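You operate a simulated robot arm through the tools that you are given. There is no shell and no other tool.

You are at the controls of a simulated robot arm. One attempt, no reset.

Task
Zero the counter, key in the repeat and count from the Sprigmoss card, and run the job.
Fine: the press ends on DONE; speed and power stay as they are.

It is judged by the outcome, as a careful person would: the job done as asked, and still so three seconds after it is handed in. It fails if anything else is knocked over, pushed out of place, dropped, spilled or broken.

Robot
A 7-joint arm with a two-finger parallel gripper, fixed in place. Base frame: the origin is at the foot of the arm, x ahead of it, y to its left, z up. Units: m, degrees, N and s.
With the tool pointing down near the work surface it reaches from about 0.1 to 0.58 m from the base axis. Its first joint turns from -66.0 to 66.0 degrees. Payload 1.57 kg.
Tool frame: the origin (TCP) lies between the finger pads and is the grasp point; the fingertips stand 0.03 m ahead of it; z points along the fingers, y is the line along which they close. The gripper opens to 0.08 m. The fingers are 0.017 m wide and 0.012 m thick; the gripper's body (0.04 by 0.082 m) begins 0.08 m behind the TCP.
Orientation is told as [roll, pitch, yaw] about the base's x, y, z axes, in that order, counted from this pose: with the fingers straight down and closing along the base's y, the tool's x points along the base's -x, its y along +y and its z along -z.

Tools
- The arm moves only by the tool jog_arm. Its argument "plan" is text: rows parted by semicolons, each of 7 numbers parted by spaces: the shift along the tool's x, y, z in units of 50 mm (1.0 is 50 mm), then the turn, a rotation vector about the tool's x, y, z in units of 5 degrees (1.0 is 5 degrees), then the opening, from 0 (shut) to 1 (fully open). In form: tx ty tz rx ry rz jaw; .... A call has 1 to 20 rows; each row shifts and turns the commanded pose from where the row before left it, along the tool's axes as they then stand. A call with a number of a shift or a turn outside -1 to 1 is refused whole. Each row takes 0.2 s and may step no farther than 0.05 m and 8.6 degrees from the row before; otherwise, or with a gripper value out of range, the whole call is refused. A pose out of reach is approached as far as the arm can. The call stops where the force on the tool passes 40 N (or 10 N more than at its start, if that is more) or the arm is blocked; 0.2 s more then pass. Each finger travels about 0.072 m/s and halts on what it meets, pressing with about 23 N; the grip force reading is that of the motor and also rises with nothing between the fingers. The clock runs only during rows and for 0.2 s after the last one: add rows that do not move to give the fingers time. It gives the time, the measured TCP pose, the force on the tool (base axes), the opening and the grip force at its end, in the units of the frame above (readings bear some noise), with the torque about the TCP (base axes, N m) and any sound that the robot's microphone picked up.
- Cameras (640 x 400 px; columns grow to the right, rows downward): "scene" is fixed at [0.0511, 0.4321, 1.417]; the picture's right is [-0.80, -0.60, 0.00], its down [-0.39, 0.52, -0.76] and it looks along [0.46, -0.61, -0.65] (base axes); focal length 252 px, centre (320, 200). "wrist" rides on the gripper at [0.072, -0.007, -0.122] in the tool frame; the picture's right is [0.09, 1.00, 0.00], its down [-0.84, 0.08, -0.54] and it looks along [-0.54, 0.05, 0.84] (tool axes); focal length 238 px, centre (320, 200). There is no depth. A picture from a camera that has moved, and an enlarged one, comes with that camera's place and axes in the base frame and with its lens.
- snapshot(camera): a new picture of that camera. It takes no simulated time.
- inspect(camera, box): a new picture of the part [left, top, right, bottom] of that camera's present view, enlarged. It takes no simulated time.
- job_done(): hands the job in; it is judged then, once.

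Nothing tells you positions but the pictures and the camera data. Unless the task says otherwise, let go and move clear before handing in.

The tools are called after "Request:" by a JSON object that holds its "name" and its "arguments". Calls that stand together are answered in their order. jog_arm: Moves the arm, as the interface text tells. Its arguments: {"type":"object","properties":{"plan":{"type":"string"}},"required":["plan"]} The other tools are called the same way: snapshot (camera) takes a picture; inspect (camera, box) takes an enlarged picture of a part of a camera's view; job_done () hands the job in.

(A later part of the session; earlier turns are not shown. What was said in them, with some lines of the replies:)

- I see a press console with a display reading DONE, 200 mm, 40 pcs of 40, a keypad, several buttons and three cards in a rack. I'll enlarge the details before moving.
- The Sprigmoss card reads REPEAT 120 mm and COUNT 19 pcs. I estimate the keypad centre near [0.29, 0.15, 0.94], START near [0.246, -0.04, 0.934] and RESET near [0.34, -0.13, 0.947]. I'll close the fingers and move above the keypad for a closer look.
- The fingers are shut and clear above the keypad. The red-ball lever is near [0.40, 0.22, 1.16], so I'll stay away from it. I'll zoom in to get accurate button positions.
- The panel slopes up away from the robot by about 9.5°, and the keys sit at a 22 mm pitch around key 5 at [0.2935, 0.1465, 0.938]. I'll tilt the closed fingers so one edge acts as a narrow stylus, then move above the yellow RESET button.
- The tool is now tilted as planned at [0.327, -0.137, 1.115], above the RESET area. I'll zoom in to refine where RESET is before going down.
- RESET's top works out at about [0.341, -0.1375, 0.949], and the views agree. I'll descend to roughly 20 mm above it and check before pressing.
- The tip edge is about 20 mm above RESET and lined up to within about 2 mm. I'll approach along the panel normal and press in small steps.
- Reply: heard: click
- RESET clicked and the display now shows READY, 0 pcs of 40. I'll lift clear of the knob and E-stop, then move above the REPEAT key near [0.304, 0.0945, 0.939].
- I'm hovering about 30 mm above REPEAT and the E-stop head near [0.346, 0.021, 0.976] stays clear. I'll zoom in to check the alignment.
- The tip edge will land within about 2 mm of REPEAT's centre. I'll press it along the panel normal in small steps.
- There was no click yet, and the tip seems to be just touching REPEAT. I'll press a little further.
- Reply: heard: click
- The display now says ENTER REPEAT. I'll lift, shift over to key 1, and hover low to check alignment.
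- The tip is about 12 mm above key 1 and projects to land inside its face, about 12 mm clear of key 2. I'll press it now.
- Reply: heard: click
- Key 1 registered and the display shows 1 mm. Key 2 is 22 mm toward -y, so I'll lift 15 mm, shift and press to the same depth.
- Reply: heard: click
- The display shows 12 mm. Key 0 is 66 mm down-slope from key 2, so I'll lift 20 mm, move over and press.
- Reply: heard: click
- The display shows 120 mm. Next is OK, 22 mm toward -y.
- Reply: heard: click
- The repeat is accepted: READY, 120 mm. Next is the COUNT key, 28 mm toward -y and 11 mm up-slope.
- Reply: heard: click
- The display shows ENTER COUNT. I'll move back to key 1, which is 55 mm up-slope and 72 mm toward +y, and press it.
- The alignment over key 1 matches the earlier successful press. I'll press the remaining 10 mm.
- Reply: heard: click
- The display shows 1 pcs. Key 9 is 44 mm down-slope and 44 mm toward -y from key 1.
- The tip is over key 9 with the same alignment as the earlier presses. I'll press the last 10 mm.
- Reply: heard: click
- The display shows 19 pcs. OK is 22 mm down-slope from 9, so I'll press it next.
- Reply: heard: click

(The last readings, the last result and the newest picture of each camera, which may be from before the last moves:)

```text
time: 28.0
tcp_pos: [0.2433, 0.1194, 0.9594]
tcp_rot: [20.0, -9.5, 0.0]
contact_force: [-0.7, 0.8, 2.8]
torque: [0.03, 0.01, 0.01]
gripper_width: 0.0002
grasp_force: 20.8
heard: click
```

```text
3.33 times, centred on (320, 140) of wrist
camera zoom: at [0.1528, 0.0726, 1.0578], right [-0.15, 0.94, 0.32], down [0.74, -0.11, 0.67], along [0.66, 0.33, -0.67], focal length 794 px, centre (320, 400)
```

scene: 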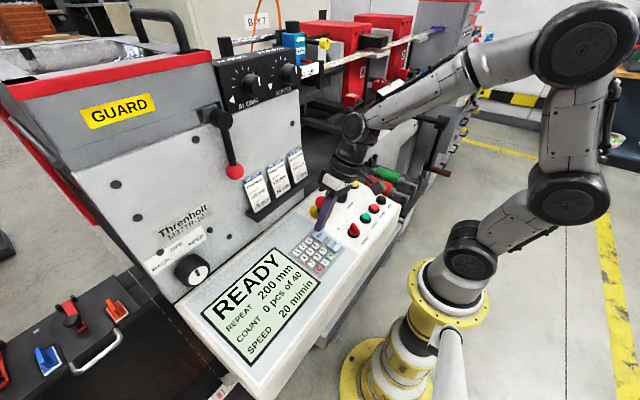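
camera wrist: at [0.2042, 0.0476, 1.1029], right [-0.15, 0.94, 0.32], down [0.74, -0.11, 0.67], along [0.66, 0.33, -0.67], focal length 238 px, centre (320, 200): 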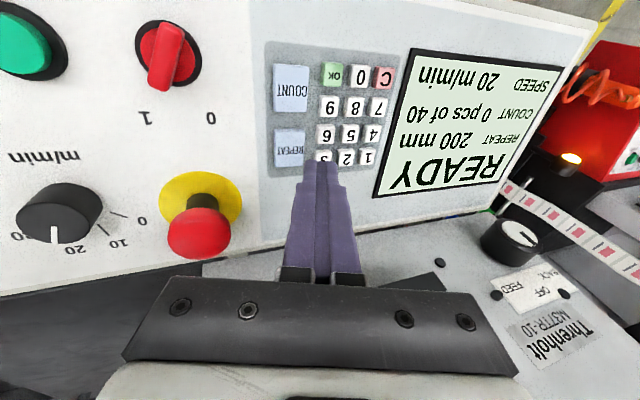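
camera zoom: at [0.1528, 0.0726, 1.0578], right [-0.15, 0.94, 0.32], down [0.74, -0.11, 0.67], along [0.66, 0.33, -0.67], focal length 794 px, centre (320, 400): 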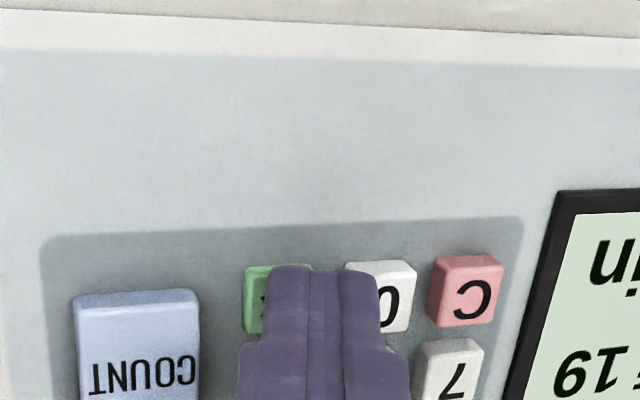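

Both values are in: READY, 120 mm, 0 of 19, 20 m/min. I'll lift clear and look over the rest of the machine before starting.

Request:
{"name": "jog_arm", "arguments": {"plan": "0 0.2736 -0.7518 0 0 0 0; 0 0.2736 -0.7518 0 0 0 0; 0 0 0 0 0 0 0"}}

Request:
{"name": "inspect", "arguments": {"camera": "scene", "box": [130, 190, 260, 300]}}

Request:
{"name": "inspect", "arguments": {"camera": "scene", "box": [190, 20, 330, 140]}}

Request:
{"name": "inspect", "arguments": {"camera": "scene", "box": [0, 260, 200, 400]}}

Request:
{"name": "inspect", "arguments": {"camera": "scene", "box": [290, 0, 490, 200]}}

Request:
{"name": "snapshot", "arguments": {"camera": "wrist"}}

```text
time: 28.8
tcp_pos: [0.231, 0.1195, 1.0373]
tcp_rot: [20.1, -9.5, 0.1]
contact_force: [-0.1, 0.5, 1.1]
torque: [0.0, -0.03, -0.02]
gripper_width: 0.0
grasp_force: 21.9
```

```text
3.64 times, centred on (195, 245) of scene
camera zoom: at [0.0511, 0.4321, 1.417], right [-0.8, -0.6, 0.0], down [-0.39, 0.52, -0.76], along [0.46, -0.61, -0.65], focal length 916 px, centre (774, 36)
```

zoom: 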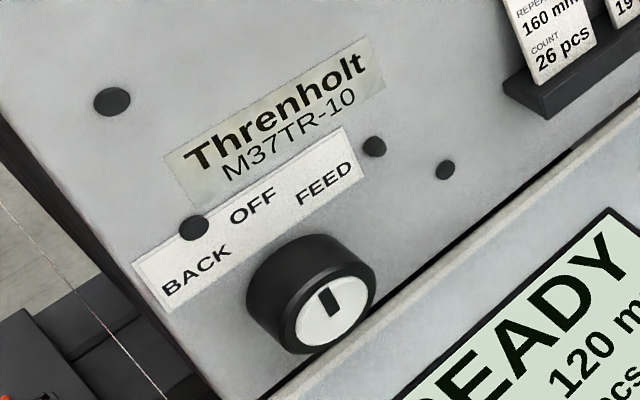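

```text
3.33 times, centred on (260, 80) of scene
camera zoom: at [0.0511, 0.4321, 1.417], right [-0.8, -0.6, 0.0], down [-0.39, 0.52, -0.76], along [0.46, -0.61, -0.65], focal length 840 px, centre (520, 600)
```

zoom: 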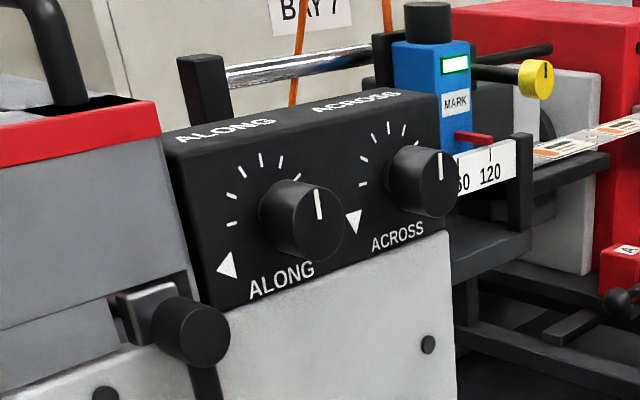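

```text
2.86 times, centred on (100, 330) of scene
camera zoom: at [0.0511, 0.4321, 1.417], right [-0.8, -0.6, 0.0], down [-0.39, 0.52, -0.76], along [0.46, -0.61, -0.65], focal length 720 px, centre (949, -171)
```

zoom: 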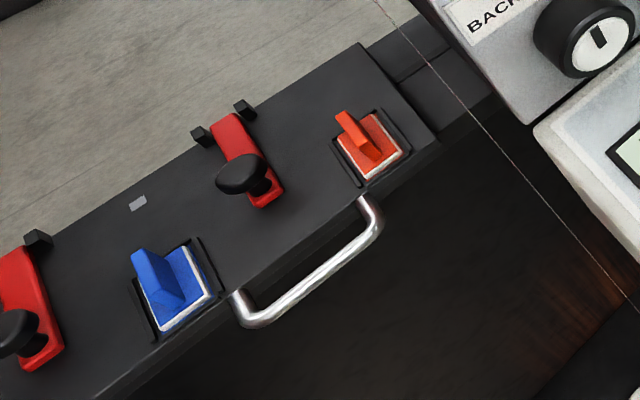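

```text
2.00 times, centred on (390, 100) of scene
camera zoom: at [0.0511, 0.4321, 1.417], right [-0.8, -0.6, 0.0], down [-0.39, 0.52, -0.76], along [0.46, -0.61, -0.65], focal length 504 px, centre (180, 400)
```

zoom: 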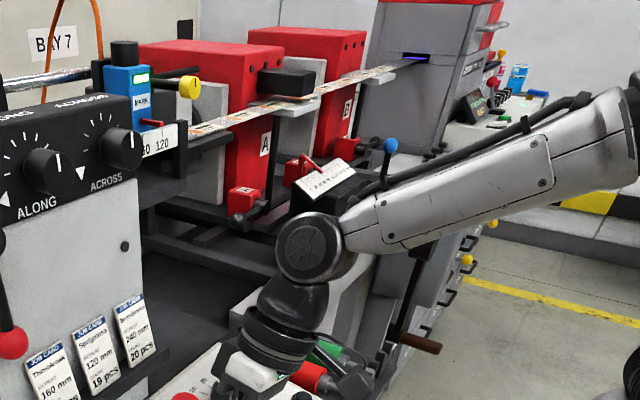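

```text
taken
camera wrist: at [0.1408, 0.0728, 1.137], right [-0.15, 0.94, 0.32], down [0.74, -0.11, 0.67], along [0.66, 0.33, -0.67], focal length 238 px, centre (320, 200)
```

wrist: 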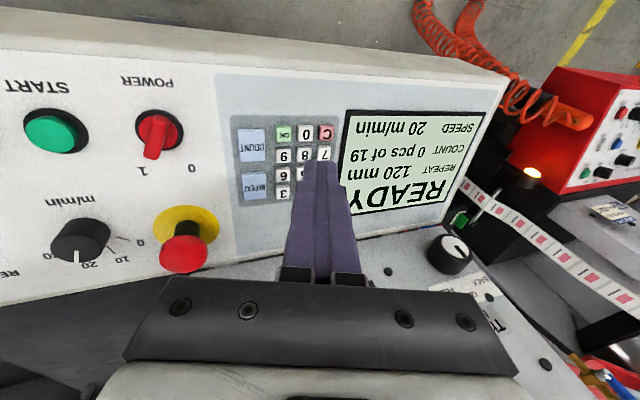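

Everything else looks normal, with POWER on 1 and the speed at 20 m/min. I'll move above the green START button near [0.2447, -0.0415, 0.932] and hover.

Request:
{"name": "jog_arm", "arguments": {"plan": "0.0193 -0.7612 -0.277 0 0 0 0; 0.0193 -0.7612 -0.277 0 0 0 0; 0.0193 -0.7612 -0.277 0 0 0 0; 0.0193 -0.7612 -0.277 0 0 0 0; 0 -0.1843 0.5065 0 0 0 0; 0 -0.1843 0.5065 0 0 0 0; 0 0 0 0 0 0 0"}}

Request:
{"name": "inspect", "arguments": {"camera": "wrist", "box": [220, 60, 420, 200]}}

Request:
{"name": "inspect", "arguments": {"camera": "scene", "box": [310, 150, 410, 250]}}

```text
time: 30.4
tcp_pos: [0.2351, -0.0397, 0.984]
tcp_rot: [20.0, -9.4, 0.0]
contact_force: [0.1, -1.2, 0.2]
torque: [-0.01, 0.01, 0.0]
gripper_width: 0.0001
grasp_force: 21.5
```

```text
2.86 times, centred on (320, 130) of wrist
camera zoom: at [0.1451, -0.0873, 1.0833], right [-0.15, 0.94, 0.32], down [0.74, -0.11, 0.67], along [0.66, 0.33, -0.67], focal length 681 px, centre (320, 400)
```

zoom: 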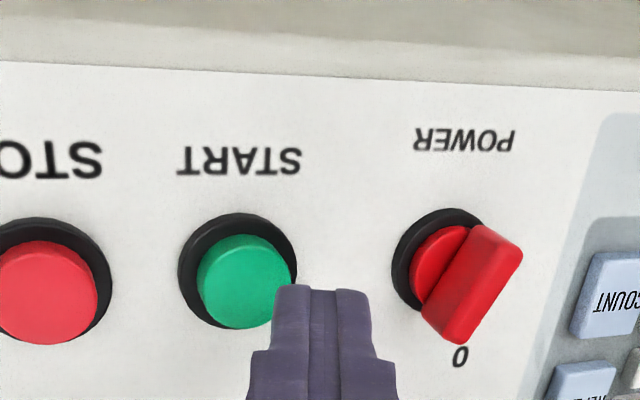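

```text
4.00 times, centred on (360, 200) of scene
camera zoom: at [0.0512, 0.4321, 1.417], right [-0.8, -0.6, 0.0], down [-0.39, 0.52, -0.76], along [0.46, -0.61, -0.65], focal length 1007 px, centre (160, 200)
```

zoom: 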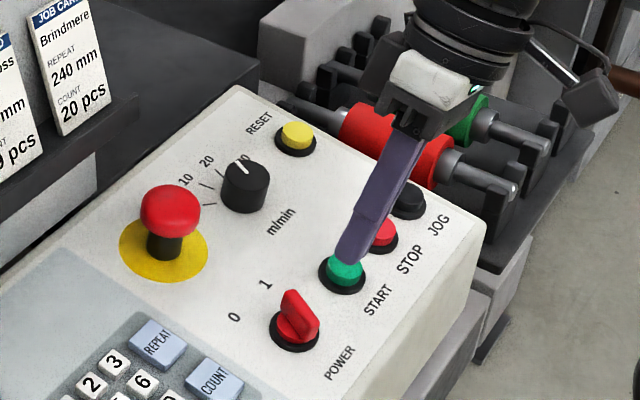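

The tip edge projects to within about 2 mm of START's centre. I'll press it in small steps.

Request:
{"name": "jog_arm", "arguments": {"plan": "0 -0.0547 0.1504 0 0 0 0; 0 -0.0547 0.1504 0 0 0 0; 0 -0.0137 0.0376 0 0 0 0; 0 -0.0137 0.0376 0 0 0 0; 0 -0.0137 0.0376 0 0 0 0; 0 0 0 0 0 0 0"}}

Request:
{"name": "inspect", "arguments": {"camera": "scene", "box": [190, 230, 350, 390]}}

```text
time: 31.8
tcp_pos: [0.238, -0.0423, 0.9624]
tcp_rot: [20.0, -9.5, 0.0]
contact_force: [-0.3, 0.3, 4.1]
torque: [0.03, -0.01, 0.0]
gripper_width: 0.0
grasp_force: 20.8
heard: click
```

```text
2.50 times, centred on (270, 310) of scene
camera zoom: at [0.0511, 0.4321, 1.417], right [-0.8, -0.6, 0.0], down [-0.39, 0.52, -0.76], along [0.46, -0.61, -0.65], focal length 630 px, centre (445, -75)
```

zoom: 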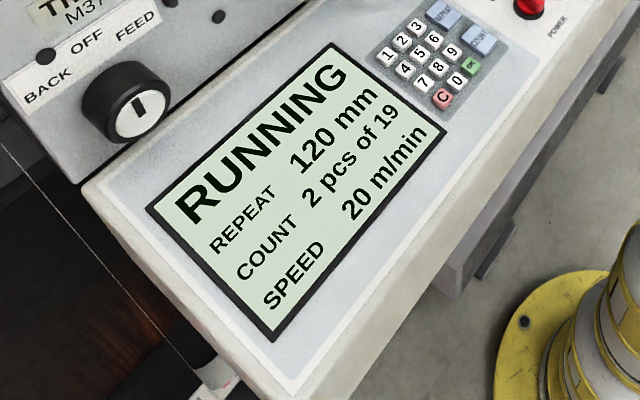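

The press is RUNNING at 2 of 19. I'll retract straight up off START and wait for it to finish.

Request:
{"name": "jog_arm", "arguments": {"plan": "0 0.2736 -0.7518 0 0 0 0; 0 0.2736 -0.7518 0 0 0 0; 0 0.2736 -0.7518 0 0 0 0; 0 0 0 0 0 0 0; 0 0 0 0 0 0 0; 0 0 0 0 0 0 0; 0 0 0 0 0 0 0; 0 0 0 0 0 0 0; 0 0 0 0 0 0 0; 0 0 0 0 0 0 0; 0 0 0 0 0 0 0; 0 0 0 0 0 0 0; 0 0 0 0 0 0 0; 0 0 0 0 0 0 0; 0 0 0 0 0 0 0; 0 0 0 0 0 0 0; 0 0 0 0 0 0 0; 0 0 0 0 0 0 0; 0 0 0 0 0 0 0; 0 0 0 0 0 0 0"}}

Request:
{"name": "inspect", "arguments": {"camera": "scene", "box": [190, 230, 350, 390]}}

Request:
{"name": "snapshot", "arguments": {"camera": "scene"}}

```text
time: 36.0
tcp_pos: [0.218, -0.0411, 1.0813]
tcp_rot: [20.0, -9.5, -0.1]
contact_force: [-1.0, 0.5, 0.4]
torque: [-0.02, 0.02, -0.01]
gripper_width: 0.0003
grasp_force: 21.1
```

```text
2.50 times, centred on (270, 310) of scene
camera zoom: at [0.0511, 0.4321, 1.417], right [-0.8, -0.6, 0.0], down [-0.39, 0.52, -0.76], along [0.46, -0.61, -0.65], focal length 630 px, centre (445, -75)
```

zoom: 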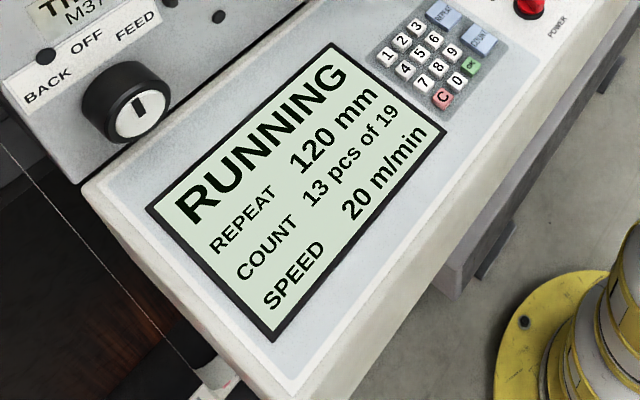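

```text
taken
```

scene: 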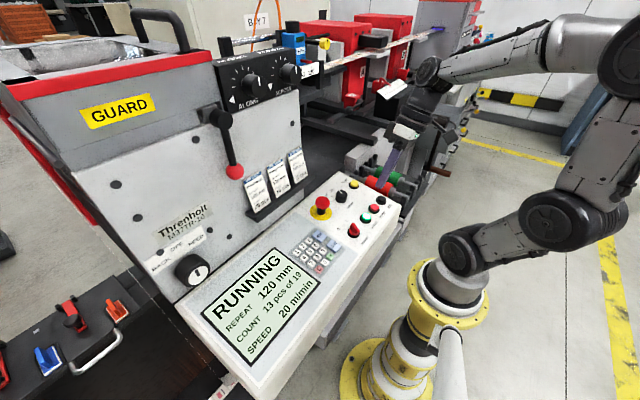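

The arm is clear above the panel and the count has reached 13 of 19. I'll hold still until it finishes.

Request:
{"name": "jog_arm", "arguments": {"plan": "0 0 0 0 0 0 0; 0 0 0 0 0 0 0; 0 0 0 0 0 0 0; 0 0 0 0 0 0 0; 0 0 0 0 0 0 0; 0 0 0 0 0 0 0; 0 0 0 0 0 0 0; 0 0 0 0 0 0 0; 0 0 0 0 0 0 0; 0 0 0 0 0 0 0; 0 0 0 0 0 0 0; 0 0 0 0 0 0 0; 0 0 0 0 0 0 0; 0 0 0 0 0 0 0; 0 0 0 0 0 0 0; 0 0 0 0 0 0 0"}}

Request:
{"name": "inspect", "arguments": {"camera": "scene", "box": [190, 230, 350, 390]}}

Request:
{"name": "snapshot", "arguments": {"camera": "scene"}}

Request:
{"name": "snapshot", "arguments": {"camera": "wrist"}}

```text
time: 39.4
tcp_pos: [0.2175, -0.0421, 1.0806]
tcp_rot: [19.9, -9.5, 0.0]
contact_force: [0.6, -0.6, -0.1]
torque: [-0.01, 0.01, 0.0]
gripper_width: 0.0001
grasp_force: 20.9
```

```text
2.50 times, centred on (270, 310) of scene
camera zoom: at [0.0511, 0.4321, 1.417], right [-0.8, -0.6, 0.0], down [-0.39, 0.52, -0.76], along [0.46, -0.61, -0.65], focal length 630 px, centre (445, -75)
```

zoom: 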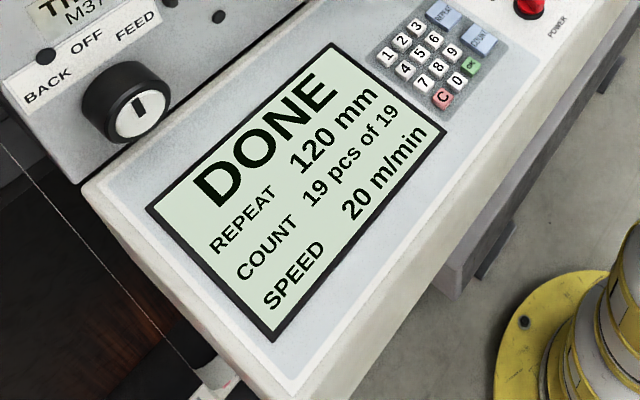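

```text
taken
```

scene: 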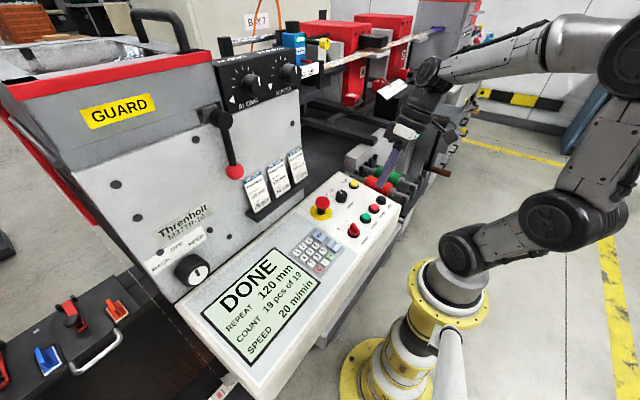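

```text
taken
camera wrist: at [0.1276, -0.0898, 1.1802], right [-0.15, 0.94, 0.32], down [0.74, -0.11, 0.67], along [0.66, 0.33, -0.67], focal length 238 px, centre (320, 200)
```

wrist: 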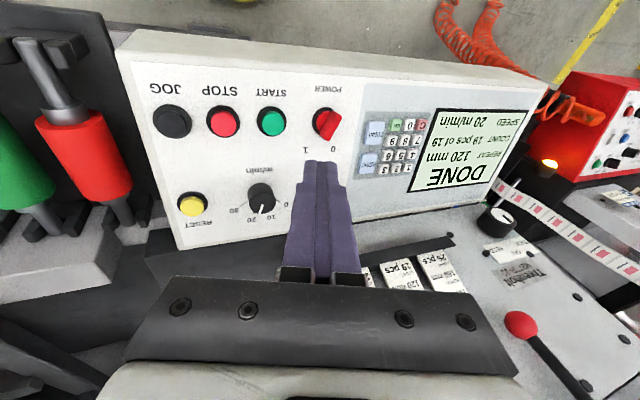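

The display reads DONE, 120 mm, 19 pcs of 19, 20 m/min. POWER, the speed dial, the cards and the other controls are where they were, and the arm is clear, so I'm handing the job in.

Request:
{"name": "job_done", "arguments": {}}

```text
The job is handed in.
```

The Sprigmoss job ran to the end, and I've handed it in. The display reads DONE, 120 mm, 19 pcs of 19.

- **Counter:** I pressed RESET first, and the counter went from 40 to 0.
- **Settings keyed in:** repeat is 120 mm and count is 19 pcs, as on the Sprigmoss card. The display showed READY with both values before I pressed START.
- **Left alone:** speed still reads 20 m/min and POWER is still on 1. In the final pictures nothing else had moved, and the arm was clear of the panel.
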